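You operate a simulated robot arm through the tools that you are given. There is no shell and no other tool. Be economical: measure what you need, move in short steps, check, and stop when the job is done.

You run a simulated robot arm. Do the job below in one go: nothing can be reset, and whatever is moved stays where it is left.

TASK
Wipe lid 26, then give the grease point under it 2 strokes.
Fine: wipe it clean with the grey rag, use the grease pump, put them back and shut the lid. What is to be rubbed or washed off counts as gone when no trace of it is left.

Only the result counts: the job must be done as asked and must still hold three seconds after the hand-in. Knocking over, shifting, dropping, spilling or breaking anything else fails it. A push-on lid holds only when it is set on centred and level and pressed home; a screw cap is set on level and turned clockwise until tight.

THE ROBOT
A 6-joint arm with a fingered hand, hanging from a carriage that runs on a gantry, over the field with the corners [-2464, 1229], [-2465, -251], [35, -251], [36, 1229] (x, y) and turns from -6.248 to 5.76 rad about z. Base frame: it is fixed where the carriage stands at the start and does not move with it; the origin is on the floor, on the carriage's upright axis, x ahead of it, y to its left, z up; the surface under the hand at the start is at about z = 950. Units: mm, rad, N and s.
With the tool pointing down near the work surface it reaches from about 440 to 560 mm from the robot's upright axis, wherever it stands. Its first joint turns from -2.897 to 2.897 rad. Places, roughly: grease point [600, 100, 1000]; number 26 lid [600, 200, 1000]; number 57 lid [600, 100, 1000]; number 62 lid [600, 0, 1000]; number 95 lid [600, -100, 1000]; steel holder [600, -100, 1000]. Payload 3.7 kg.
The TCP is the grasp point between the finger pads, 26 mm short of the fingertips. In the tool frame z runs along the fingers and y along their closing line. Largest opening 156 mm; the body of the gripper starts 73 mm behind the TCP. The gripper is a hand of 4 fingers: y runs from the thumb to the fingers, the wrist lies at [0, 0, -239] in the tool frame, and closing takes about 1.5 s.
Orientation is told as [roll, pitch, yaw] about the base's x, y, z axes, in that order, counted from this pose: with the fingers straight down and closing along the base's y, the tool's x points along the base's -x, its y along +y and its z along -z.

THE INTERFACE
- The arm moves only by the tool arm_command. Its argument "plan" is a list of rows, each an object (a shift or turn left out is 0, a gripper value left out holds the last) with "delta_pos": the shift along the tool's x, y, z in units of 40 mm (1.0 is 40 mm), a list of three; "rot": the turn, a rotation vector about the tool's x, y, z in units of 4 degrees (1.0 is 4 degrees), a list of three. In form: [{"delta_pos": [x, y, z], "rot": [wx, wy, wz]}, ...]. A call has 1 to 8 rows; each row shifts and turns the commanded pose from where the row before left it, along the tool's axes as they then stand. "claw" is the opening, from 0 (shut) to 1 (fully open), set as the call begins (left out, the last holds). A call with a number of a shift or a turn outside -1 to 1 is refused whole. Rows are played at 5 a second. More than 50 mm and 0.15 rad between two rows, or a gripper value outside its range, and nothing of the call is played. A pose out of reach is approached as far as the arm can. The call stops where the force on the tool passes 90 N (or 10 N more than at its start, if that is more) or the arm is blocked; 0.2 s more then pass. The fingers move at their own pace (about 45 mm/s each) and stop on an object; they squeeze with about 27 N. The grip force told is the motor's: it shows also when the fingers shut on nothing. Time passes only in rows, and 0.2 s behind the last, so rows that do not move let the fingers close. It gives the time, the measured TCP pose, the force on the tool (base axes), the opening and the grip force at its end, in the units of the frame above (readings bear some noise), with the torque about the TCP (base axes, N m) and any sound that the robot's microphone picked up, and new pictures: "pictures" is both (left out), scene, wrist or none.
- Cameras (640 x 400 px; columns grow to the right, rows downward): "scene" is now at [263.7, -9.9, 1681.7]; the picture's right is [-0.16, -0.99, 0.00], its down [-0.88, 0.14, -0.46] and it looks along [0.46, -0.07, -0.89] (base axes); focal length 268 px, centre (320, 200). "wrist" rides on the gripper at [58, -58, -91] in the tool frame; the picture's right is [0.71, 0.71, 0.00], its down [-0.53, 0.53, -0.67] and it looks along [-0.47, 0.47, 0.74] (tool axes); focal length 265 px, centre (320, 200). There is no depth. A picture from a camera that has moved, and an enlarged one, comes with that camera's place and axes in the base frame and with its lens.
- move_column(by): slides the trunk up (or, below 0, down) by that many mm; the arm and the scene camera ride with it, the base frame stays. It gives what a move gives, with no picture.
- steer(legs): drives the robot by 1 to 6 legs, each [ahead, left, turn to the left] in mm, mm and rad, along the robot's own axes; the way and the turn of a leg run together, so that a leg with both is an arc; at most 1500 mm and 3.142 rad a leg. The arm and the cameras ride along, it lands a little off, and it stops where it bumps. It keeps to its track: a leg is cut to what the track allows. It gives what a move gives, and a new picture of the scene camera.
- preshape(shape): the hand has 4 fingers and takes this shape, open, in about a second: jaw (thumb against the fingers, like two jaws); tri (thumb and two fingers); tip (a fingertip pinch); poke (one finger out to press); point (the index stretched); flat (the hand flat); cup (the hand cupped); fist (a fist). The gripper value then closes the fingers along that shape, each until it touches; the sizes above hold for jaw. It gives what a move gives, with no picture.
- pan_tilt(pan, tilt): turns the head with the scene camera to pan (to the left, within 2.705 rad either way) and tilt (down, from -0.506 to 1.204), counted from straight ahead of the robot. It gives what a move gives, and a new picture of the scene camera.
- close_up(camera, box): a new picture of the part [left, top, right, bottom] of that camera's present view, enlarged. The clock stands still meanwhile.
- hand_in(): hands the job in; it is judged then, once.

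Go step by step. Nothing tells you exact positions but the pictures and the camera data: compare them with the known pose of the tool, close in by small moves and look again before you grip or let go. The budget is 120 turns and 260 pictures, counting those below and the enlarged ones. Unless the task says otherwise, let go and move clear before handing in, and close with one line.

The tools are called after "Emit:" as a command line: name --argument value ..., lists and objects as JSON in quotes. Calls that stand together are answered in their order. arm_command: Moves the arm, as the interface text tells. Its arguments: {"type":"object","properties":{"plan":{"type":"array"},"claw":{"type":"number"},"pictures":{"type":"string","enum":["both","scene","wrist","none"]}},"required":["plan"]} The other tools are called the same way: move_column (by) slides the trunk up or down; preshape (shape) gives the hand a shape; steer (legs) drives the base; pan_tilt (pan, tilt) turns the head that bears the scene camera; close_up (camera, box) takes an enlarged picture of a part of a camera's view; hand_in () hands the job in.

At the start:

```text
time: 0.0
tool_pos: [437.1, 38.6, 999.2]
ee_rot: [0.001, -0.001, 0.001]
contact_force: [0.6, 0.3, 0.8]
ft_torque: [0.01, -0.01, 0.0]
gripper_width: 156.0
gripper_force: 0.1
shape: jaw
trunk travel left (down, up): [-525.0, 154.0]
robot x, y, heading: [-1.3, 4.4, -0.002]
head pan, tilt: [-0.159, 1.091]
```

scene: 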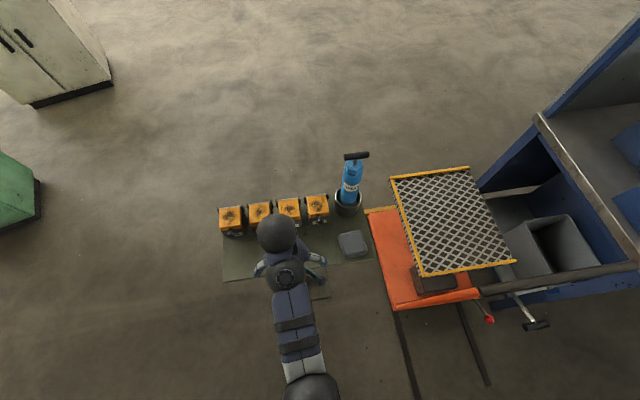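
wrist: 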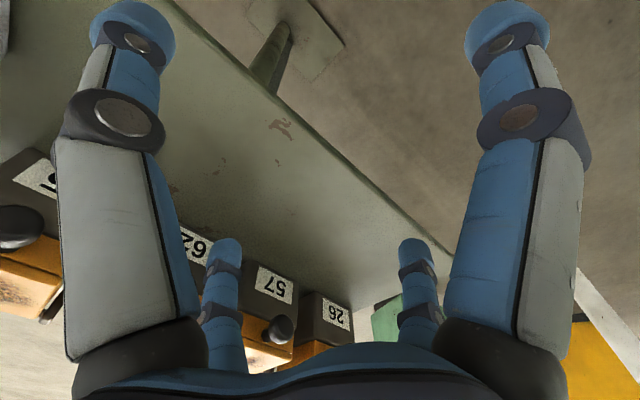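

I see four orange lid boxes, a blue grease pump in a holder, a grey item (the rag, probably) and the arm over a green table. I'll look closer first.

Emit:
close_up --camera "scene" --box '[200, 140, 400, 265]'

Emit:
close_up --camera "scene" --box '[330, 150, 530, 320]'

Emit:
close_up --camera "wrist" --box '[160, 200, 460, 390]'

```text
3.20 times, centred on (300, 202) of scene
camera zoom: at [263.7, -9.9, 1681.7], right [-0.16, -0.99, 0.0], down [-0.88, 0.14, -0.46], along [0.46, -0.07, -0.89], focal length 858 px, centre (384, 192)
```

zoom: 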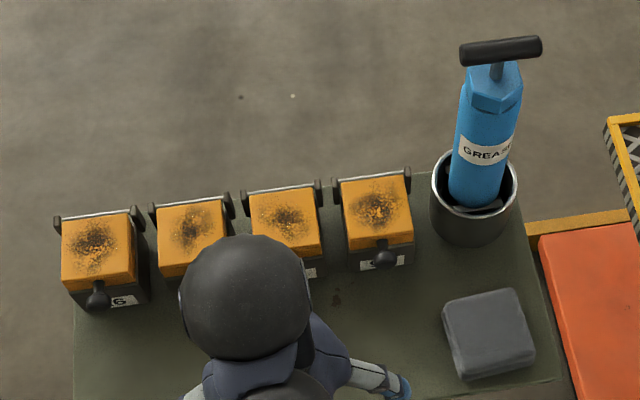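

```text
2.35 times, centred on (430, 235) of scene
camera zoom: at [263.7, -9.9, 1681.7], right [-0.16, -0.99, 0.0], down [-0.88, 0.14, -0.46], along [0.46, -0.07, -0.89], focal length 630 px, centre (61, 118)
```

zoom: 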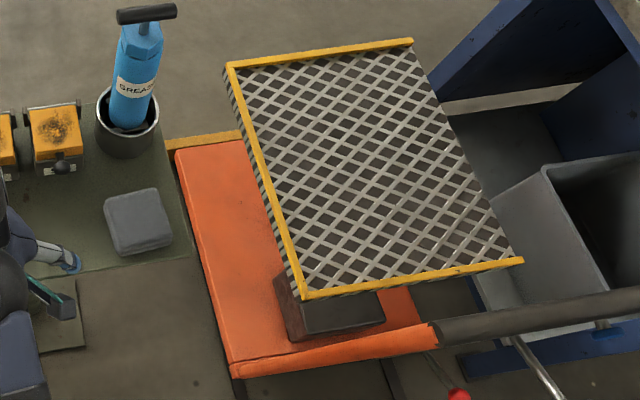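

```text
2.11 times, centred on (310, 295) of wrist
camera zoom: at [379.9, -19.5, 1090.9], right [-0.71, 0.71, 0.0], down [0.53, 0.53, 0.67], along [0.47, 0.47, -0.74], focal length 559 px, centre (341, 0)
```

zoom: 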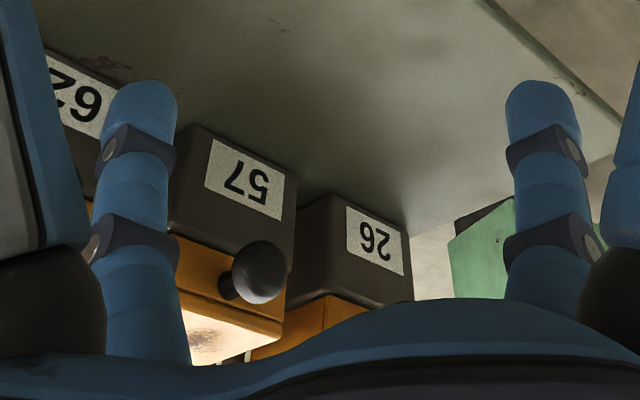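

The dirt is on the lid tops, with the hinges on the far side and the knobs on the near side. The rag is near (476,-136). I'll raise the column and drive right to look at the rag and pump.

Emit:
move_column --by 140

Emit:
steer --legs '[[0, -140, 0]]'

Emit:
arm_command --plan '[{"delta_pos": [0, 0, 0]}]' --pictures "wrist"

```text
time: 1.7
tool_pos: [436.9, 38.2, 1140.4]
ee_rot: [0.001, 0.0, 0.0]
contact_force: [0.8, 1.1, -0.3]
ft_torque: [0.02, 0.01, -0.02]
gripper_width: 156.0
gripper_force: 0.0
shape: jaw
trunk travel left (down, up): [-665.0, 14.0]
robot x, y, heading: [-0.5, 1.6, -0.002]
head pan, tilt: [-0.159, 1.091]
```

```text
time: 3.0
tool_pos: [436.7, -100.7, 1140.4]
ee_rot: [0.0, 0.001, -0.001]
contact_force: [-0.2, 0.3, 0.1]
ft_torque: [0.03, -0.02, 0.02]
gripper_width: 155.8
gripper_force: 0.0
shape: jaw
trunk travel left (down, up): [-665.0, 14.0]
robot x, y, heading: [-0.6, -138.4, 0.0]
head pan, tilt: [-0.159, 1.091]
camera scene: at [263.7, -148.9, 1821.7], right [-0.16, -0.99, 0.0], down [-0.88, 0.14, -0.46], along [0.46, -0.07, -0.89], focal length 268 px, centre (320, 200)
```

scene: 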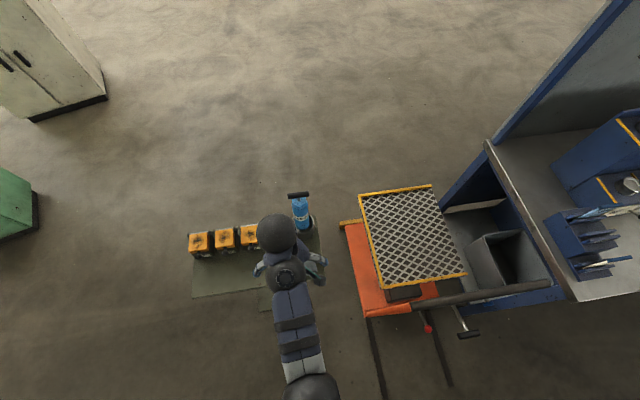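

```text
time: 3.4
tool_pos: [437.2, -101.2, 1140.8]
ee_rot: [0.0, 0.0, 0.0]
contact_force: [0.1, 0.1, 0.3]
ft_torque: [-0.01, 0.02, -0.05]
gripper_width: 155.7
gripper_force: 0.0
shape: jaw
trunk travel left (down, up): [-665.0, 14.0]
robot x, y, heading: [0.2, -138.9, 0.005]
head pan, tilt: [-0.159, 1.091]
camera wrist: at [379.9, -158.6, 1230.8], right [-0.71, 0.71, 0.0], down [0.53, 0.53, 0.67], along [0.47, 0.47, -0.74], focal length 265 px, centre (320, 200)
```

wrist: 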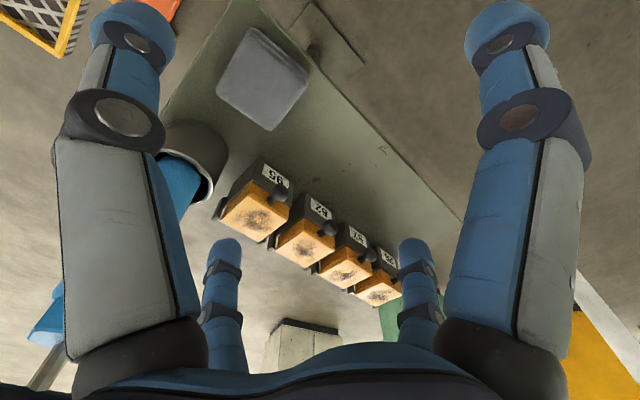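

The rag is at about x 444–511, y -166…-105. I'll move over it and lower partway.

Emit:
arm_command --plan '[{"delta_pos": [-0.5, -0.45, 0]}, {"delta_pos": [-0.5, -0.45, 0]}, {"delta_pos": [0, 0, 0.9]}, {"delta_pos": [0, 0, 0.9]}, {"delta_pos": [0, 0, 0.6]}, {}]'

Emit:
close_up --camera "scene" --box '[170, 180, 350, 310]'

```text
time: 4.8
tool_pos: [476.4, -137.1, 1043.1]
ee_rot: [0.001, 0.001, 0.0]
contact_force: [-0.2, -0.1, -0.3]
ft_torque: [0.02, 0.01, 0.0]
gripper_width: 155.9
gripper_force: 0.0
shape: jaw
trunk travel left (down, up): [-665.0, 14.0]
robot x, y, heading: [0.7, -141.4, 0.002]
head pan, tilt: [-0.159, 1.091]
camera scene: at [263.7, -148.9, 1821.7], right [-0.16, -0.99, 0.0], down [-0.88, 0.14, -0.46], along [0.46, -0.07, -0.89], focal length 268 px, centre (320, 200)
camera wrist: at [419.2, -194.9, 1135.0], right [-0.71, 0.71, 0.0], down [0.53, 0.53, 0.67], along [0.47, 0.47, -0.74], focal length 265 px, centre (320, 200)
```

scene: 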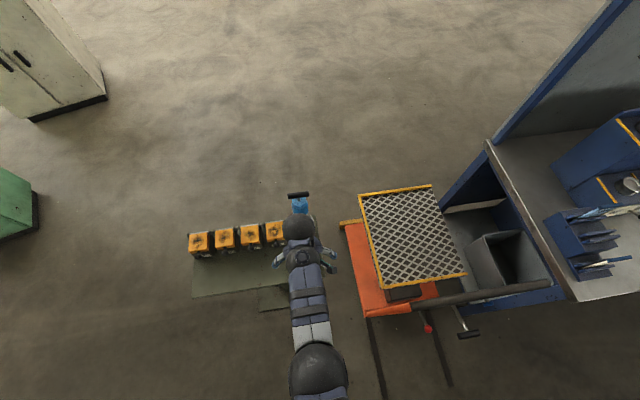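
wrist: 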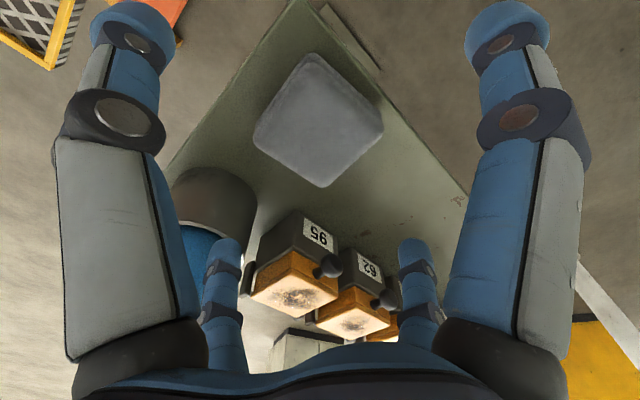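

```text
3.08 times, centred on (260, 245) of scene
camera zoom: at [263.7, -148.9, 1821.7], right [-0.16, -0.99, 0.0], down [-0.88, 0.14, -0.46], along [0.46, -0.07, -0.89], focal length 825 px, centre (505, 62)
```

zoom: 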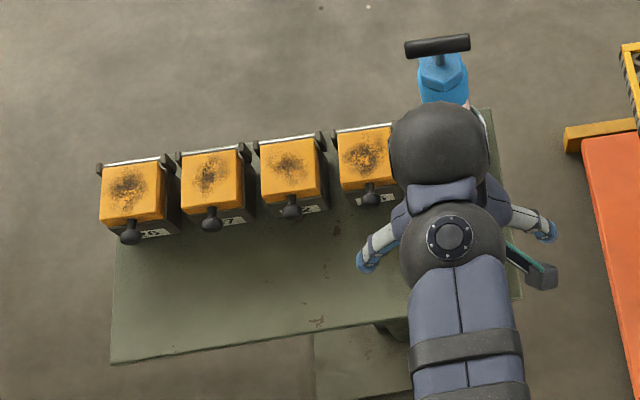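

The rag is centred under the hand. Lowering to about z 984 and looking again.

Emit:
arm_command --plan '[{"delta_pos": [-0.04, 0, 0.5]}, {"delta_pos": [0, 0, 0.5]}, {"delta_pos": [0, 0, 0.45]}, {}]' --pictures "wrist"

```text
time: 5.4
tool_pos: [488.9, -138.1, 1021.1]
ee_rot: [0.0, -0.019, -0.005]
contact_force: [-21.9, -0.8, 47.9]
ft_torque: [0.02, -4.2, -0.23]
gripper_width: 155.3
gripper_force: 0.1
shape: jaw
trunk travel left (down, up): [-665.0, 14.0]
robot x, y, heading: [-0.7, -138.3, -0.001]
head pan, tilt: [-0.159, 1.091]
stopped in row 2: the force on the tool passed its limit at 124 N (the readings are from after the stop); the commanded pose is now the measured one
camera wrist: at [429.3, -195.2, 1110.5], right [-0.7, 0.71, -0.01], down [0.52, 0.52, 0.68], along [0.49, 0.47, -0.73], focal length 265 px, centre (320, 200)
```

wrist: 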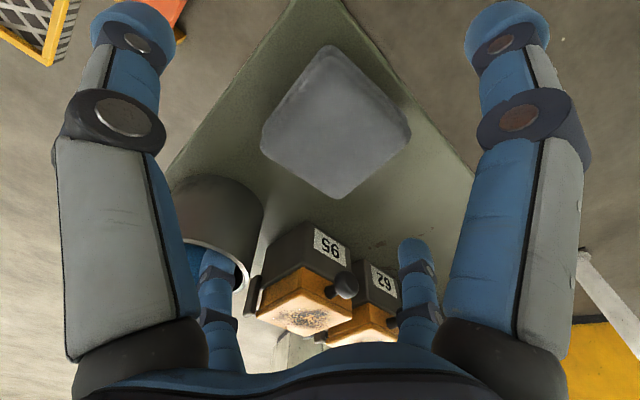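

Something blocked the move. The wrist view suggests four fingers in a cross, so the front one probably met the holder's rim. I'll go back up and check that the pump is undisturbed.

Emit:
arm_command --plan '[{"delta_pos": [0.15, 0, -0.5]}, {"delta_pos": [0.15, 0, -0.7]}, {"delta_pos": [0, 0, -0.7]}, {}, {}]' --claw 0.62

Emit:
close_up --camera "scene" --box '[250, 170, 360, 300]'

```text
time: 6.6
tool_pos: [471.8, -137.5, 1093.5]
ee_rot: [-0.001, -0.01, -0.004]
contact_force: [-0.3, -0.3, 0.2]
ft_torque: [0.0, -0.01, -0.01]
gripper_width: 97.6
gripper_force: 0.0
shape: jaw
trunk travel left (down, up): [-665.0, 14.0]
robot x, y, heading: [-0.7, -138.5, -0.002]
head pan, tilt: [-0.159, 1.091]
camera scene: at [263.3, -149.0, 1821.7], right [-0.16, -0.99, 0.0], down [-0.88, 0.14, -0.46], along [0.46, -0.07, -0.89], focal length 268 px, centre (320, 200)
camera wrist: at [413.4, -195.4, 1183.3], right [-0.7, 0.71, -0.01], down [0.52, 0.52, 0.67], along [0.48, 0.47, -0.74], focal length 265 px, centre (320, 200)
```

scene: 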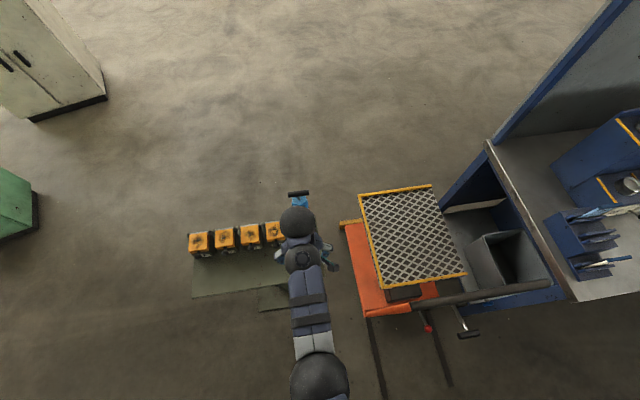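
wrist: 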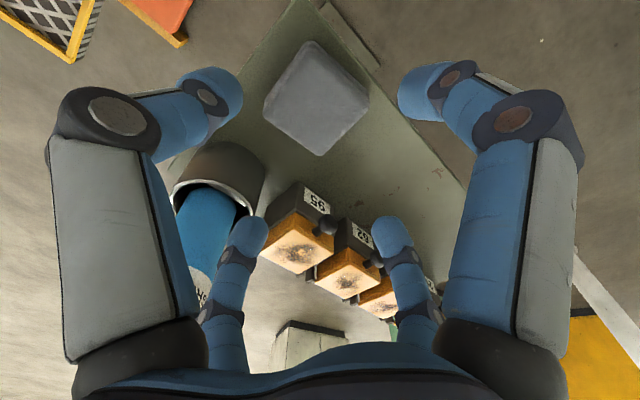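

```text
3.08 times, centred on (305, 235) of scene
camera zoom: at [263.3, -149.0, 1821.7], right [-0.16, -0.99, 0.0], down [-0.88, 0.14, -0.46], along [0.46, -0.07, -0.89], focal length 825 px, centre (366, 92)
```

zoom: 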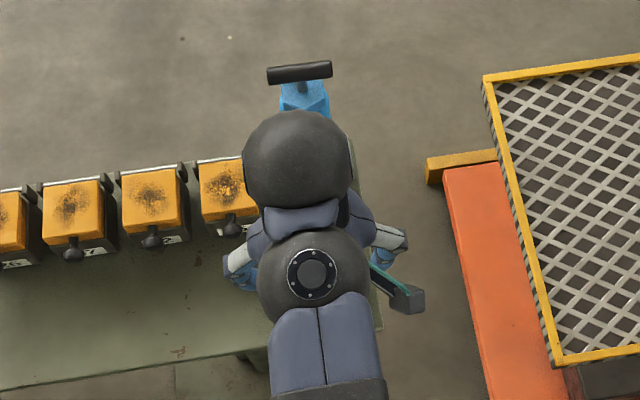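

The pump looks unmoved and the fingers are narrowed. Descending on the rag again in careful steps.

Emit:
arm_command --plan '[{"delta_pos": [-0.08, 0, 0.7]}, {"delta_pos": [0, 0, 0.6]}, {"delta_pos": [0, 0, 0.5]}, {"delta_pos": [0, 0, 0.4]}, {"delta_pos": [0, 0, 0.3]}, {}]' --pictures "wrist"

Emit:
close_up --camera "scene" --box '[260, 180, 360, 280]'

```text
time: 8.0
tool_pos: [476.5, -138.4, 992.1]
ee_rot: [-0.001, -0.01, -0.004]
contact_force: [-0.3, -0.2, 0.5]
ft_torque: [0.02, 0.0, 0.02]
gripper_width: 97.0
gripper_force: 0.1
shape: jaw
trunk travel left (down, up): [-665.0, 14.0]
robot x, y, heading: [-1.4, -135.8, 0.003]
head pan, tilt: [-0.159, 1.091]
camera wrist: at [417.3, -195.0, 1083.0], right [-0.7, 0.71, -0.01], down [0.52, 0.52, 0.67], along [0.48, 0.47, -0.74], focal length 265 px, centre (320, 200)
```

wrist: 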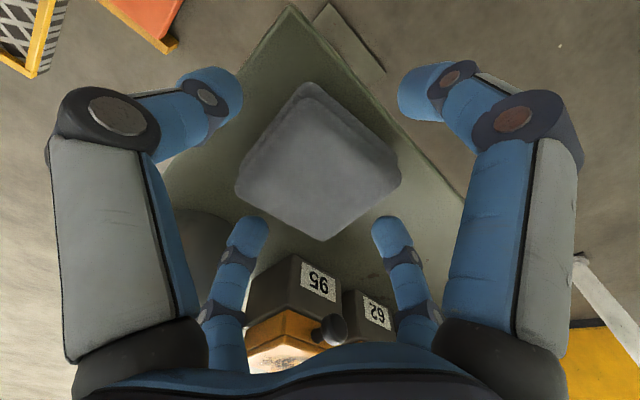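

```text
4.00 times, centred on (310, 230) of scene
camera zoom: at [263.3, -149.0, 1821.7], right [-0.16, -0.99, 0.0], down [-0.88, 0.14, -0.46], along [0.46, -0.07, -0.89], focal length 1072 px, centre (360, 80)
```

zoom: 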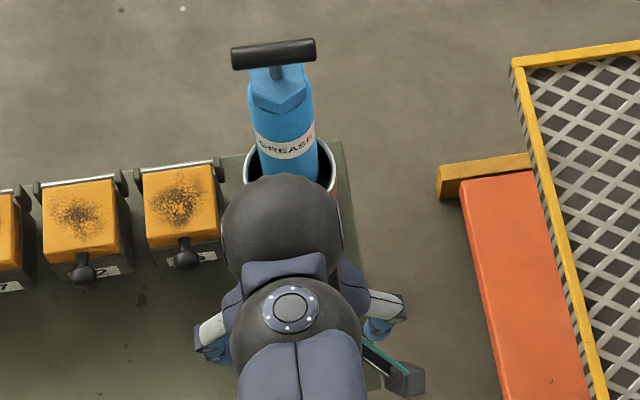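

The rag's top looks to be around z 965–970, so it is thin. I'll go lower, then close.

Emit:
arm_command --plan '[{"delta_pos": [0, 0, 0.15]}, {"delta_pos": [0, 0, 0.13]}, {}]' --pictures "none"

Emit:
arm_command --plan '[{}, {}, {}, {}, {}, {}]' --claw 0.0 --pictures "wrist"

```text
time: 8.8
tool_pos: [476.4, -137.9, 981.1]
ee_rot: [0.001, -0.01, -0.005]
contact_force: [-0.7, 0.7, -0.4]
ft_torque: [-0.01, 0.01, 0.0]
gripper_width: 97.1
gripper_force: 0.1
shape: jaw
trunk travel left (down, up): [-665.0, 14.0]
robot x, y, heading: [-1.6, -141.9, 0.001]
head pan, tilt: [-0.159, 1.091]
```

```text
time: 10.2
tool_pos: [476.2, -138.2, 980.9]
ee_rot: [0.001, -0.01, -0.003]
contact_force: [-0.3, 1.3, -0.4]
ft_torque: [0.02, 0.01, 0.02]
gripper_width: 61.4
gripper_force: 26.7
shape: jaw
trunk travel left (down, up): [-665.0, 14.0]
robot x, y, heading: [-0.1, -138.3, -0.003]
head pan, tilt: [-0.159, 1.091]
camera wrist: at [417.7, -195.1, 1071.5], right [-0.7, 0.71, -0.01], down [0.52, 0.52, 0.67], along [0.48, 0.47, -0.74], focal length 265 px, centre (320, 200)
```

wrist: 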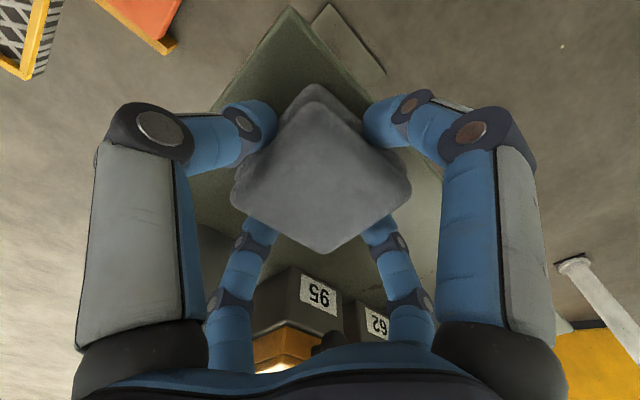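

The rag is gripped at 61 mm width. Lifting gently to verify.

Emit:
arm_command --plan '[{"delta_pos": [0, 0, -0.4]}, {"delta_pos": [0, 0, -0.8]}, {"delta_pos": [0, 0, -0.9]}, {"delta_pos": [0, 0, -0.9]}, {}]'

Emit:
close_up --camera "wrist" --box '[160, 50, 480, 290]'

```text
time: 11.4
tool_pos: [474.7, -137.2, 1101.8]
ee_rot: [0.0, -0.01, -0.003]
contact_force: [0.2, 0.3, -0.3]
ft_torque: [0.0, 0.0, 0.0]
gripper_width: 61.0
gripper_force: 27.1
shape: jaw
trunk travel left (down, up): [-665.0, 14.0]
robot x, y, heading: [0.7, -140.3, -0.0]
head pan, tilt: [-0.159, 1.091]
camera scene: at [263.3, -149.0, 1821.7], right [-0.16, -0.99, 0.0], down [-0.88, 0.14, -0.46], along [0.46, -0.07, -0.89], focal length 268 px, centre (320, 200)
camera wrist: at [416.5, -194.0, 1191.5], right [-0.7, 0.71, -0.01], down [0.52, 0.52, 0.67], along [0.48, 0.47, -0.74], focal length 265 px, centre (320, 200)
```

scene: 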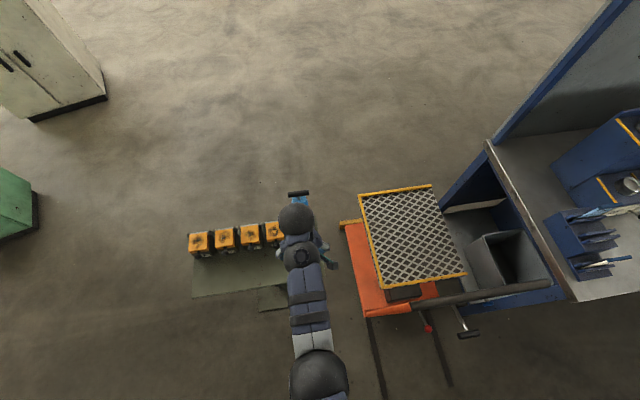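
wrist: 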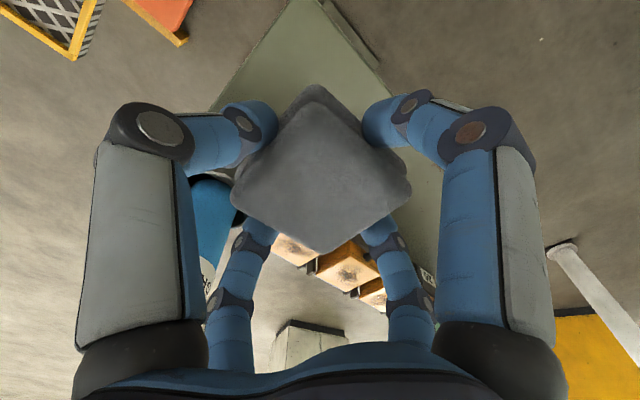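

```text
1.67 times, centred on (320, 170) of wrist
camera zoom: at [416.5, -194.0, 1191.5], right [-0.7, 0.71, -0.01], down [0.52, 0.52, 0.67], along [0.48, 0.47, -0.74], focal length 442 px, centre (320, 250)
```

zoom: 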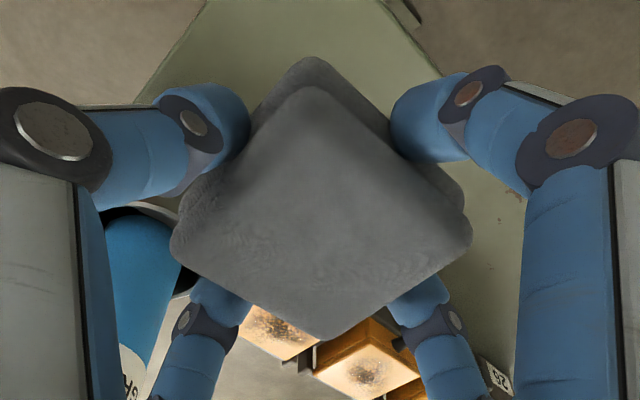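

The rag is held. Now driving to face lid 26 at about (598,189).

Emit:
steer --legs '[[0, 328, 0], [33, 0, 0]]'

Emit:
close_up --camera "scene" --box '[230, 170, 390, 270]'

Emit:
close_up --camera "wrist" --box '[0, 0, 640, 400]'

```text
time: 14.0
tool_pos: [508.9, 192.2, 1100.5]
ee_rot: [-0.001, -0.011, -0.002]
contact_force: [-0.2, -0.5, -0.3]
ft_torque: [-0.02, 0.0, 0.01]
gripper_width: 61.4
gripper_force: 27.2
shape: jaw
trunk travel left (down, up): [-665.0, 14.0]
robot x, y, heading: [34.5, 191.9, -0.002]
head pan, tilt: [-0.159, 1.091]
camera scene: at [296.4, 179.7, 1821.7], right [-0.16, -0.99, 0.0], down [-0.88, 0.14, -0.46], along [0.46, -0.07, -0.89], focal length 268 px, centre (320, 200)
```

scene: 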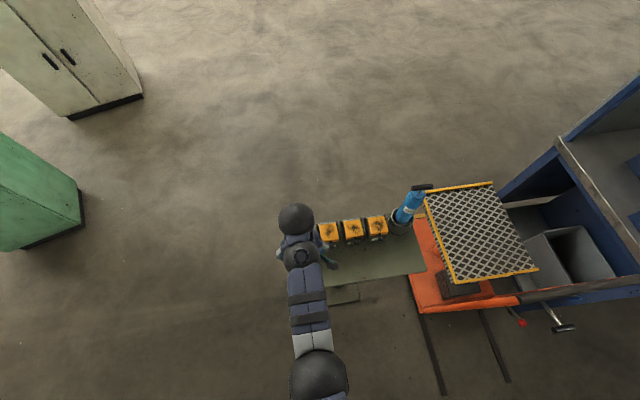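

```text
4.00 times, centred on (310, 220) of scene
camera zoom: at [296.4, 179.7, 1821.7], right [-0.16, -0.99, 0.0], down [-0.88, 0.14, -0.46], along [0.46, -0.07, -0.89], focal length 1072 px, centre (360, 120)
```

zoom: 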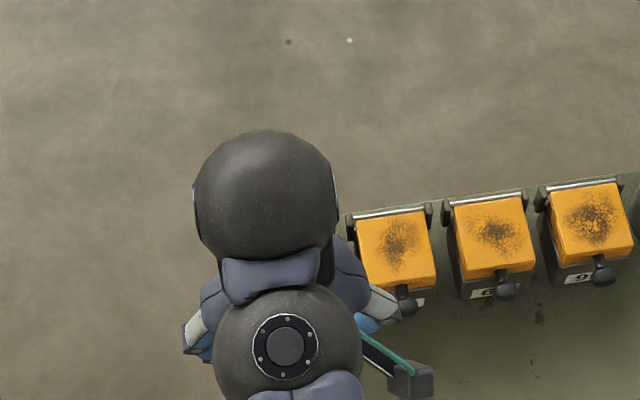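

```text
1.00 times, centred on (320, 200) of wrist (not enlarged: the box is as wide or as high as the picture)
camera zoom: at [449.7, 134.8, 1191.2], right [-0.71, 0.71, -0.01], down [0.52, 0.53, 0.67], along [0.48, 0.47, -0.74], focal length 265 px, centre (320, 200)
```

zoom: 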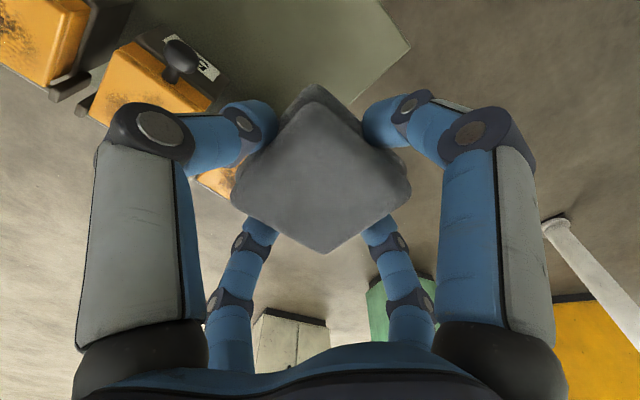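

Lid 26's top is around (592,184), z≈1010. I'll move above it and lower slowly, feeling for contact.

Emit:
arm_command --plan '[{"delta_pos": [-0.9, -0.1, 0]}, {"delta_pos": [-0.9, -0.1, 0]}, {"delta_pos": [0, 0, 0.6]}, {"delta_pos": [0, 0, 0.4]}, {}]'

Emit:
close_up --camera "scene" --box '[230, 140, 390, 240]'

```text
time: 15.2
tool_pos: [568.3, 183.8, 1068.3]
ee_rot: [0.0, -0.01, -0.002]
contact_force: [-0.4, -0.1, -0.9]
ft_torque: [-0.01, -0.04, 0.02]
gripper_width: 61.1
gripper_force: 27.5
shape: jaw
out of reach, approached as far as the arm can: row 3, 4
trunk travel left (down, up): [-665.0, 14.0]
robot x, y, heading: [30.9, 193.3, -0.001]
head pan, tilt: [-0.159, 1.091]
camera scene: at [296.3, 179.7, 1821.7], right [-0.16, -0.99, 0.0], down [-0.88, 0.14, -0.46], along [0.46, -0.07, -0.89], focal length 268 px, centre (320, 200)
camera wrist: at [509.8, 126.6, 1158.8], right [-0.71, 0.71, -0.01], down [0.52, 0.53, 0.67], along [0.48, 0.47, -0.74], focal length 265 px, centre (320, 200)
```

scene: 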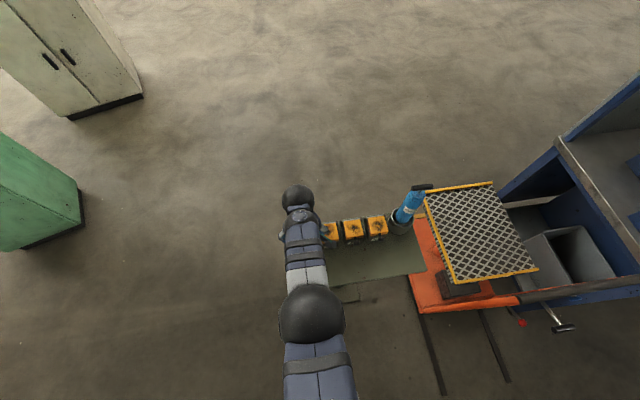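
wrist: 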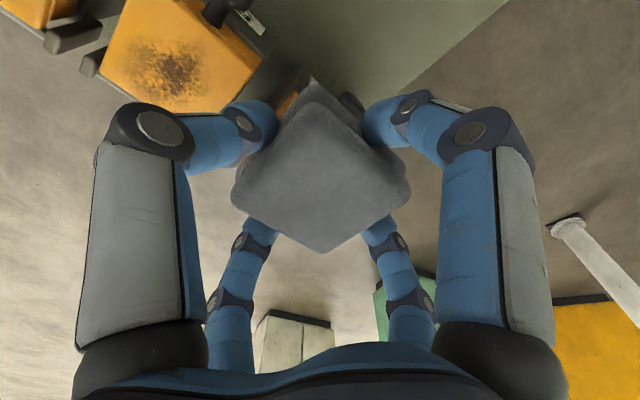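

```text
4.00 times, centred on (310, 190) of scene
camera zoom: at [296.3, 179.7, 1821.7], right [-0.16, -0.99, 0.0], down [-0.88, 0.14, -0.46], along [0.46, -0.07, -0.89], focal length 1072 px, centre (360, 240)
```

zoom: 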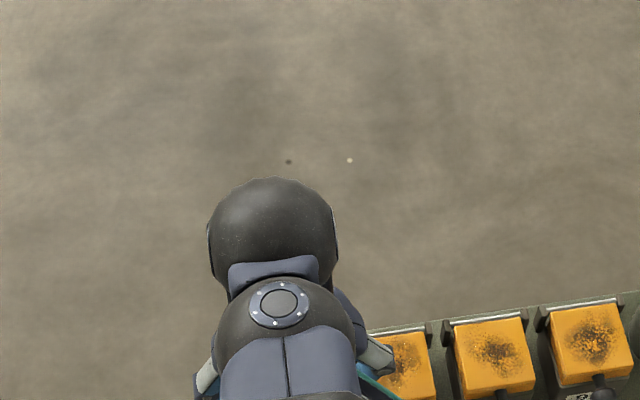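

Reach is short because the column is high. I'll raise the arm and lower the column to get more reach.

Emit:
arm_command --plan '[{"delta_pos": [0.3, 0, -0.9]}, {"delta_pos": [0, 0, -1]}, {"delta_pos": [0, 0, -1]}, {"delta_pos": [0, 0, -0.6]}, {}]' --pictures "none"

Emit:
move_column --by -130

Emit:
arm_command --plan '[{"delta_pos": [-0.5, 0, 0]}, {}]'

```text
time: 16.4
tool_pos: [554.9, 185.1, 1207.4]
ee_rot: [-0.001, -0.011, -0.002]
contact_force: [0.3, 0.1, 0.0]
ft_torque: [0.01, -0.02, -0.04]
gripper_width: 60.8
gripper_force: 27.0
shape: jaw
trunk travel left (down, up): [-665.0, 14.0]
robot x, y, heading: [34.8, 192.0, -0.003]
head pan, tilt: [-0.159, 1.091]
```

```text
time: 18.0
tool_pos: [555.8, 184.2, 1078.0]
ee_rot: [0.0, -0.01, -0.001]
contact_force: [0.6, -0.4, -1.1]
ft_torque: [0.0, 0.02, -0.02]
gripper_width: 61.3
gripper_force: 27.3
shape: jaw
trunk travel left (down, up): [-535.0, 144.0]
robot x, y, heading: [34.2, 186.6, 0.003]
head pan, tilt: [-0.159, 1.091]
```

```text
time: 18.6
tool_pos: [576.5, 184.1, 1078.7]
ee_rot: [0.001, -0.009, -0.002]
contact_force: [-0.2, 0.0, -1.1]
ft_torque: [0.01, 0.02, -0.03]
gripper_width: 60.9
gripper_force: 27.2
shape: jaw
trunk travel left (down, up): [-535.0, 144.0]
robot x, y, heading: [34.3, 187.7, -0.005]
head pan, tilt: [-0.159, 1.091]
camera scene: at [296.4, 179.7, 1691.8], right [-0.16, -0.99, 0.0], down [-0.88, 0.14, -0.46], along [0.46, -0.07, -0.89], focal length 268 px, centre (320, 200)
camera wrist: at [517.3, 126.9, 1168.5], right [-0.71, 0.71, -0.01], down [0.52, 0.53, 0.67], along [0.48, 0.47, -0.74], focal length 265 px, centre (320, 200)
```

scene: 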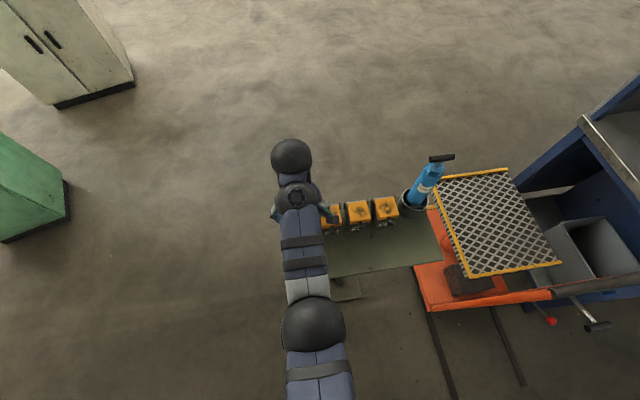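
wrist: 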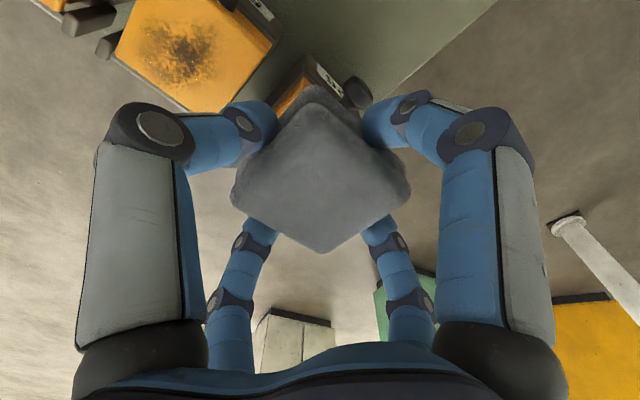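

Lid 26's knob measures (545,186), so my estimate holds. Moving to x≈585 and lowering to contact.

Emit:
arm_command --plan '[{"delta_pos": [-0.25, 0.05, 0.3]}, {"delta_pos": [0, 0, 0.3]}, {"delta_pos": [0, 0, 0.15]}, {"delta_pos": [0, 0, 0.1]}, {}]'

Emit:
close_up --camera "wrist" --box '[200, 60, 440, 260]'

```text
time: 19.8
tool_pos: [588.0, 186.2, 1047.5]
ee_rot: [0.0, -0.013, -0.004]
contact_force: [-18.6, 0.2, 49.7]
ft_torque: [-0.11, 0.44, -0.37]
gripper_width: 62.7
gripper_force: 27.2
shape: jaw
trunk travel left (down, up): [-535.0, 144.0]
robot x, y, heading: [31.2, 188.4, -0.002]
head pan, tilt: [-0.159, 1.091]
camera scene: at [296.5, 179.7, 1692.5], right [-0.16, -0.99, 0.0], down [-0.88, 0.14, -0.46], along [0.46, -0.07, -0.89], focal length 268 px, centre (320, 200)
camera wrist: at [528.7, 128.7, 1137.8], right [-0.7, 0.71, -0.01], down [0.52, 0.52, 0.68], along [0.48, 0.47, -0.74], focal length 265 px, centre (320, 200)
```

scene: 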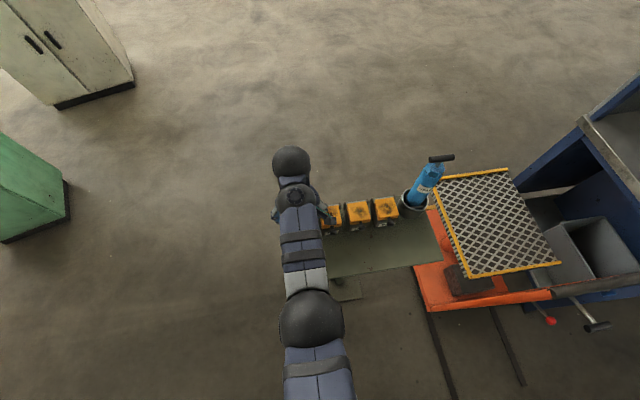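
wrist: 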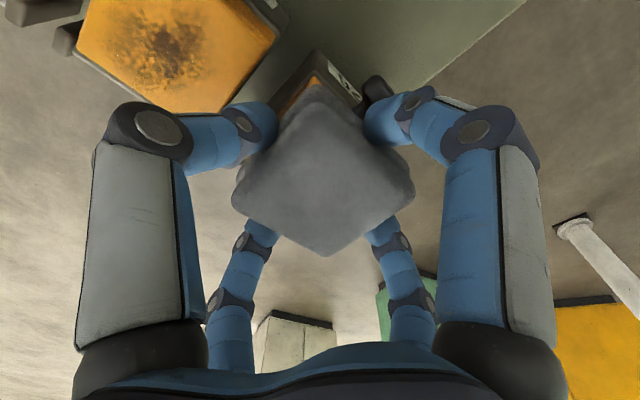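

```text
2.00 times, centred on (320, 160) of wrist
camera zoom: at [528.7, 128.7, 1137.8], right [-0.7, 0.71, -0.01], down [0.52, 0.52, 0.68], along [0.48, 0.47, -0.74], focal length 531 px, centre (320, 280)
```

zoom: 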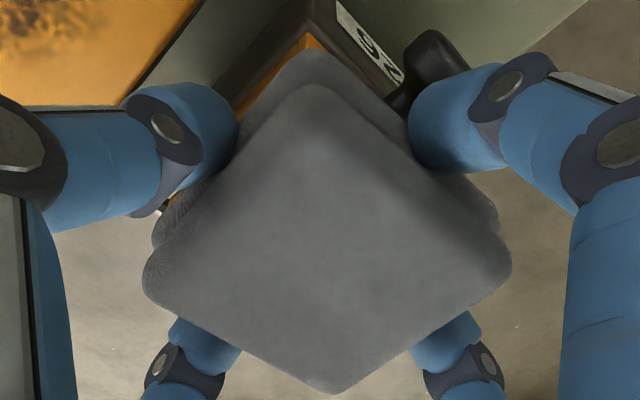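

Contact at TCP z≈1047 with about 50 N. I'll ease off slightly and rub with small strokes.

Emit:
arm_command --plan '[{"delta_pos": [0, 0, -0.04]}, {"delta_pos": [0, 0.4, 0]}, {"delta_pos": [0, -0.6, 0]}, {"delta_pos": [0.35, 0, 0]}, {"delta_pos": [0, 0.6, 0]}, {"delta_pos": [-0.35, 0, 0]}, {"delta_pos": [0.35, -0.3, 0]}, {"delta_pos": [-0.35, -0.1, 0]}]' --pictures "none"

```text
time: 21.6
tool_pos: [587.3, 187.7, 1047.2]
ee_rot: [0.0, -0.011, 0.0]
contact_force: [-7.8, 8.2, 31.3]
ft_torque: [0.28, 0.22, 0.08]
gripper_width: 62.5
gripper_force: 27.0
shape: jaw
trunk travel left (down, up): [-535.0, 144.0]
robot x, y, heading: [27.8, 189.5, -0.0]
head pan, tilt: [-0.159, 1.091]
```

Rubbed under about 30 N. Lifting and pulling back to look at the lid.

Emit:
arm_command --plan '[{"delta_pos": [0, 0, -0.9]}, {"delta_pos": [0.6, -0.3, -0.5]}, {"delta_pos": [0.9, -0.6, 0]}, {"delta_pos": [0.9, -0.6, 0]}, {}]'

Emit:
close_up --camera "scene" --box '[270, 160, 430, 260]'

```text
time: 22.8
tool_pos: [521.1, 123.0, 1067.3]
ee_rot: [0.001, -0.011, -0.002]
contact_force: [-0.1, 0.2, -0.1]
ft_torque: [-0.03, 0.0, -0.01]
gripper_width: 62.1
gripper_force: 27.8
shape: jaw
out of reach, approached as far as the arm can: row 3, 4
trunk travel left (down, up): [-535.0, 144.0]
robot x, y, heading: [29.5, 188.7, 0.006]
head pan, tilt: [-0.159, 1.091]
camera scene: at [296.3, 179.7, 1691.7], right [-0.16, -0.99, 0.0], down [-0.88, 0.14, -0.46], along [0.46, -0.07, -0.89], focal length 268 px, centre (320, 200)
camera wrist: at [463.6, 65.8, 1158.6], right [-0.71, 0.71, -0.01], down [0.52, 0.53, 0.67], along [0.48, 0.47, -0.74], focal length 265 px, centre (320, 200)
```

scene: 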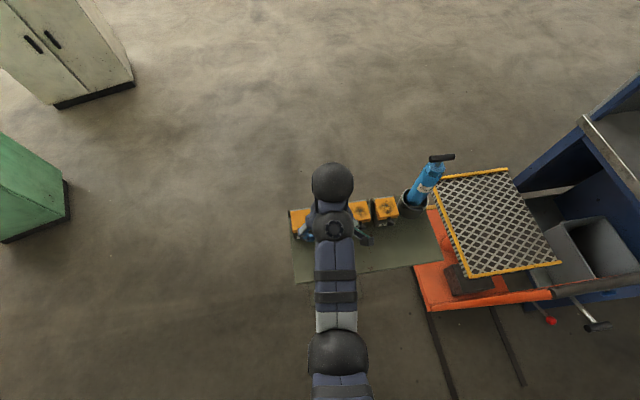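
wrist: 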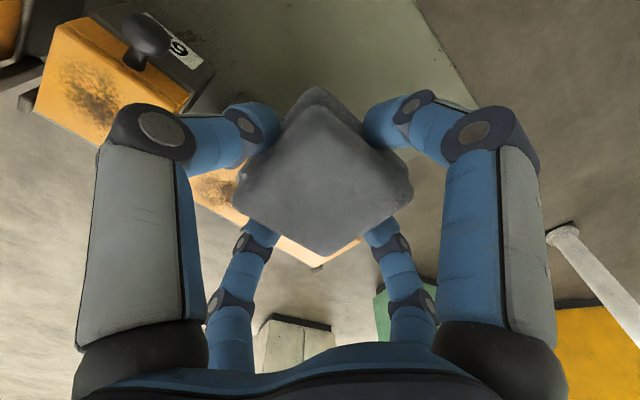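

```text
4.00 times, centred on (350, 210) of scene
camera zoom: at [296.3, 179.7, 1691.7], right [-0.16, -0.99, 0.0], down [-0.88, 0.14, -0.46], along [0.46, -0.07, -0.89], focal length 1072 px, centre (200, 160)
```

zoom: 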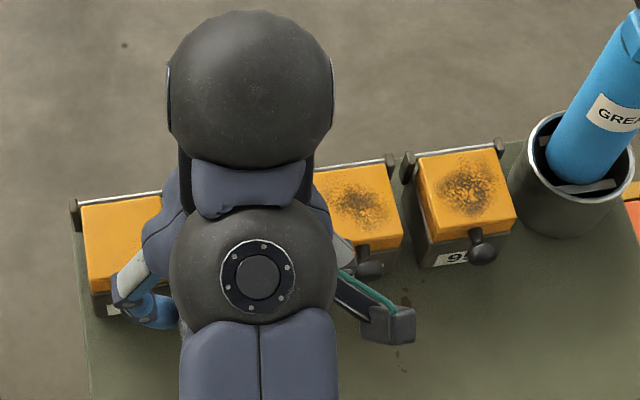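

The visible part of lid 26 is clean. Driving right to see the whole lid.

Emit:
steer --legs '[[-40, -110, 0]]'

Emit:
close_up --camera "scene" --box '[230, 150, 330, 230]'

```text
time: 24.0
tool_pos: [481.9, 11.7, 1069.2]
ee_rot: [0.0, -0.009, -0.005]
contact_force: [0.6, 0.3, 0.0]
ft_torque: [-0.05, 0.01, 0.03]
gripper_width: 62.3
gripper_force: 27.5
shape: jaw
trunk travel left (down, up): [-535.0, 144.0]
robot x, y, heading: [-5.3, 80.6, 0.003]
head pan, tilt: [-0.159, 1.091]
camera scene: at [256.2, 69.1, 1691.7], right [-0.16, -0.99, 0.0], down [-0.88, 0.14, -0.46], along [0.46, -0.07, -0.89], focal length 268 px, centre (320, 200)
```

scene: 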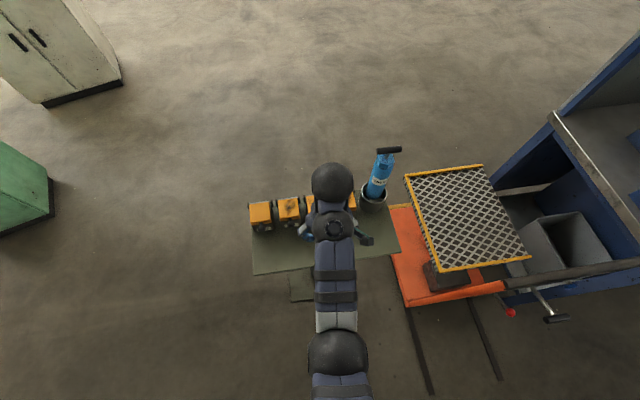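

```text
5.00 times, centred on (280, 190) of scene
camera zoom: at [256.2, 69.1, 1691.7], right [-0.16, -0.99, 0.0], down [-0.88, 0.14, -0.46], along [0.46, -0.07, -0.89], focal length 1340 px, centre (520, 250)
```

zoom: 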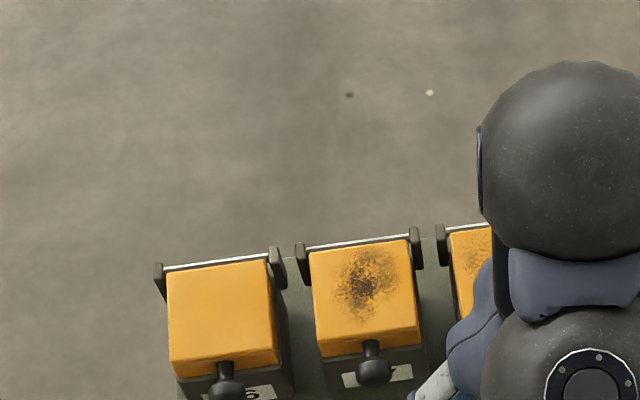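

Emit:
close_up --camera "scene" --box '[244, 196, 284, 236]'

```text
10.00 times, centred on (264, 216) of scene
camera zoom: at [256.2, 69.1, 1691.7], right [-0.16, -0.99, 0.0], down [-0.88, 0.14, -0.46], along [0.46, -0.07, -0.89], focal length 2680 px, centre (880, 40)
```

zoom: 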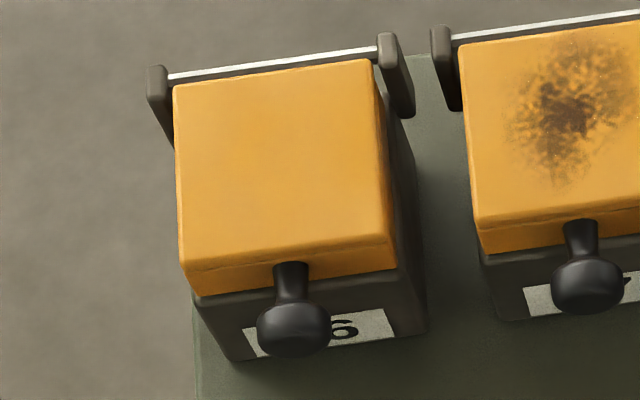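

Lid 26 is spotless. Now returning the rag to its place at (476,-138).

Emit:
steer --legs '[[0, -150, 0]]'

Emit:
arm_command --plan '[{}]' --pictures "wrist"

```text
time: 25.4
tool_pos: [481.0, -136.5, 1068.2]
ee_rot: [0.001, -0.012, -0.004]
contact_force: [0.6, 0.4, -0.4]
ft_torque: [-0.03, -0.01, -0.05]
gripper_width: 62.1
gripper_force: 27.4
shape: jaw
trunk travel left (down, up): [-535.0, 144.0]
robot x, y, heading: [-7.9, -70.6, -0.004]
head pan, tilt: [-0.159, 1.091]
camera scene: at [256.2, -80.9, 1691.7], right [-0.16, -0.99, 0.0], down [-0.88, 0.14, -0.46], along [0.46, -0.07, -0.89], focal length 268 px, centre (320, 200)
```

scene: 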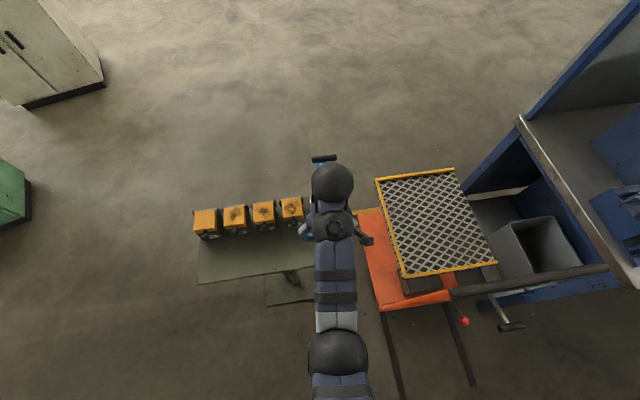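

```text
time: 25.8
tool_pos: [481.6, -137.2, 1067.8]
ee_rot: [-0.001, -0.01, -0.003]
contact_force: [0.0, 0.1, -0.4]
ft_torque: [0.01, 0.0, 0.01]
gripper_width: 62.0
gripper_force: 27.4
shape: jaw
trunk travel left (down, up): [-535.0, 144.0]
robot x, y, heading: [-6.2, -69.6, 0.001]
head pan, tilt: [-0.159, 1.091]
camera wrist: at [423.6, -194.8, 1158.8], right [-0.7, 0.71, -0.01], down [0.52, 0.52, 0.67], along [0.48, 0.47, -0.74], focal length 265 px, centre (320, 200)
```

wrist: 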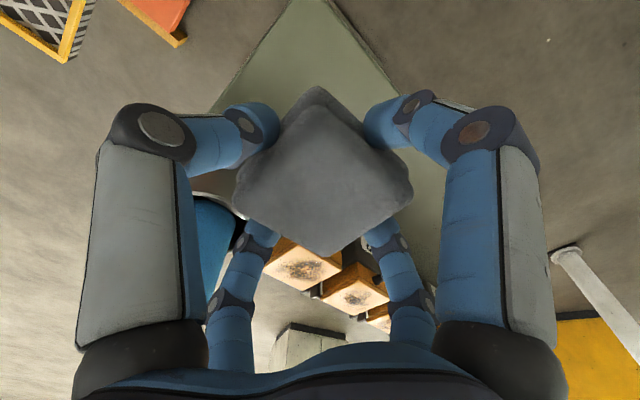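

Over the rag's spot. Lowering to about z 990 first.

Emit:
arm_command --plan '[{"delta_pos": [0.13, 0, 0.6]}, {"delta_pos": [0, 0, 0.6]}, {"delta_pos": [0, 0, 0.6]}, {}]' --pictures "none"

```text
time: 26.8
tool_pos: [477.6, -138.4, 995.3]
ee_rot: [0.001, -0.009, -0.004]
contact_force: [-0.1, 0.5, -0.7]
ft_torque: [-0.03, 0.0, 0.0]
gripper_width: 62.5
gripper_force: 27.1
shape: jaw
trunk travel left (down, up): [-535.0, 144.0]
robot x, y, heading: [-6.1, -70.3, 0.003]
head pan, tilt: [-0.159, 1.091]
```

Emit:
arm_command --plan '[{"delta_pos": [0, 0, 0.15]}, {"delta_pos": [0, 0, 0.12]}, {"delta_pos": [0, 0, 0.05]}, {}]' --pictures "none"

```text
time: 27.8
tool_pos: [478.0, -137.0, 983.4]
ee_rot: [0.001, -0.013, -0.004]
contact_force: [0.2, -0.2, -0.2]
ft_torque: [-0.02, -0.01, -0.03]
gripper_width: 62.2
gripper_force: 26.6
shape: jaw
trunk travel left (down, up): [-535.0, 144.0]
robot x, y, heading: [-5.4, -68.4, -0.001]
head pan, tilt: [-0.159, 1.091]
```

Emit:
arm_command --plan '[{"delta_pos": [0, 0, 0.05]}, {"delta_pos": [0, 0, 0.04]}, {}]' --pictures "none"

Emit:
arm_command --plan '[{}, {}, {}, {}]' --claw 0.6 --pictures "wrist"

```text
time: 28.6
tool_pos: [477.7, -137.4, 979.8]
ee_rot: [-0.001, -0.011, -0.004]
contact_force: [-0.2, 1.6, -0.8]
ft_torque: [0.0, 0.0, -0.01]
gripper_width: 62.0
gripper_force: 26.8
shape: jaw
trunk travel left (down, up): [-535.0, 144.0]
robot x, y, heading: [-8.0, -74.8, -0.0]
head pan, tilt: [-0.159, 1.091]
```

```text
time: 29.6
tool_pos: [478.7, -137.6, 980.6]
ee_rot: [-0.001, -0.011, -0.002]
contact_force: [0.2, 0.5, -0.9]
ft_torque: [-0.02, 0.01, 0.0]
gripper_width: 93.2
gripper_force: 0.1
shape: jaw
trunk travel left (down, up): [-535.0, 144.0]
robot x, y, heading: [-6.5, -72.8, -0.003]
head pan, tilt: [-0.159, 1.091]
camera wrist: at [419.2, -194.7, 1070.6], right [-0.7, 0.71, -0.01], down [0.52, 0.52, 0.67], along [0.48, 0.47, -0.74], focal length 265 px, centre (320, 200)
```

wrist: 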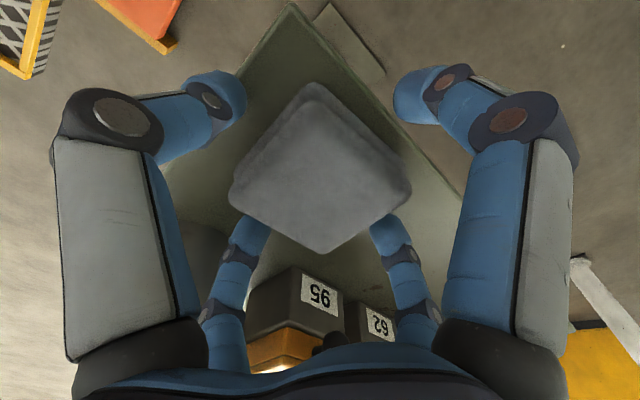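

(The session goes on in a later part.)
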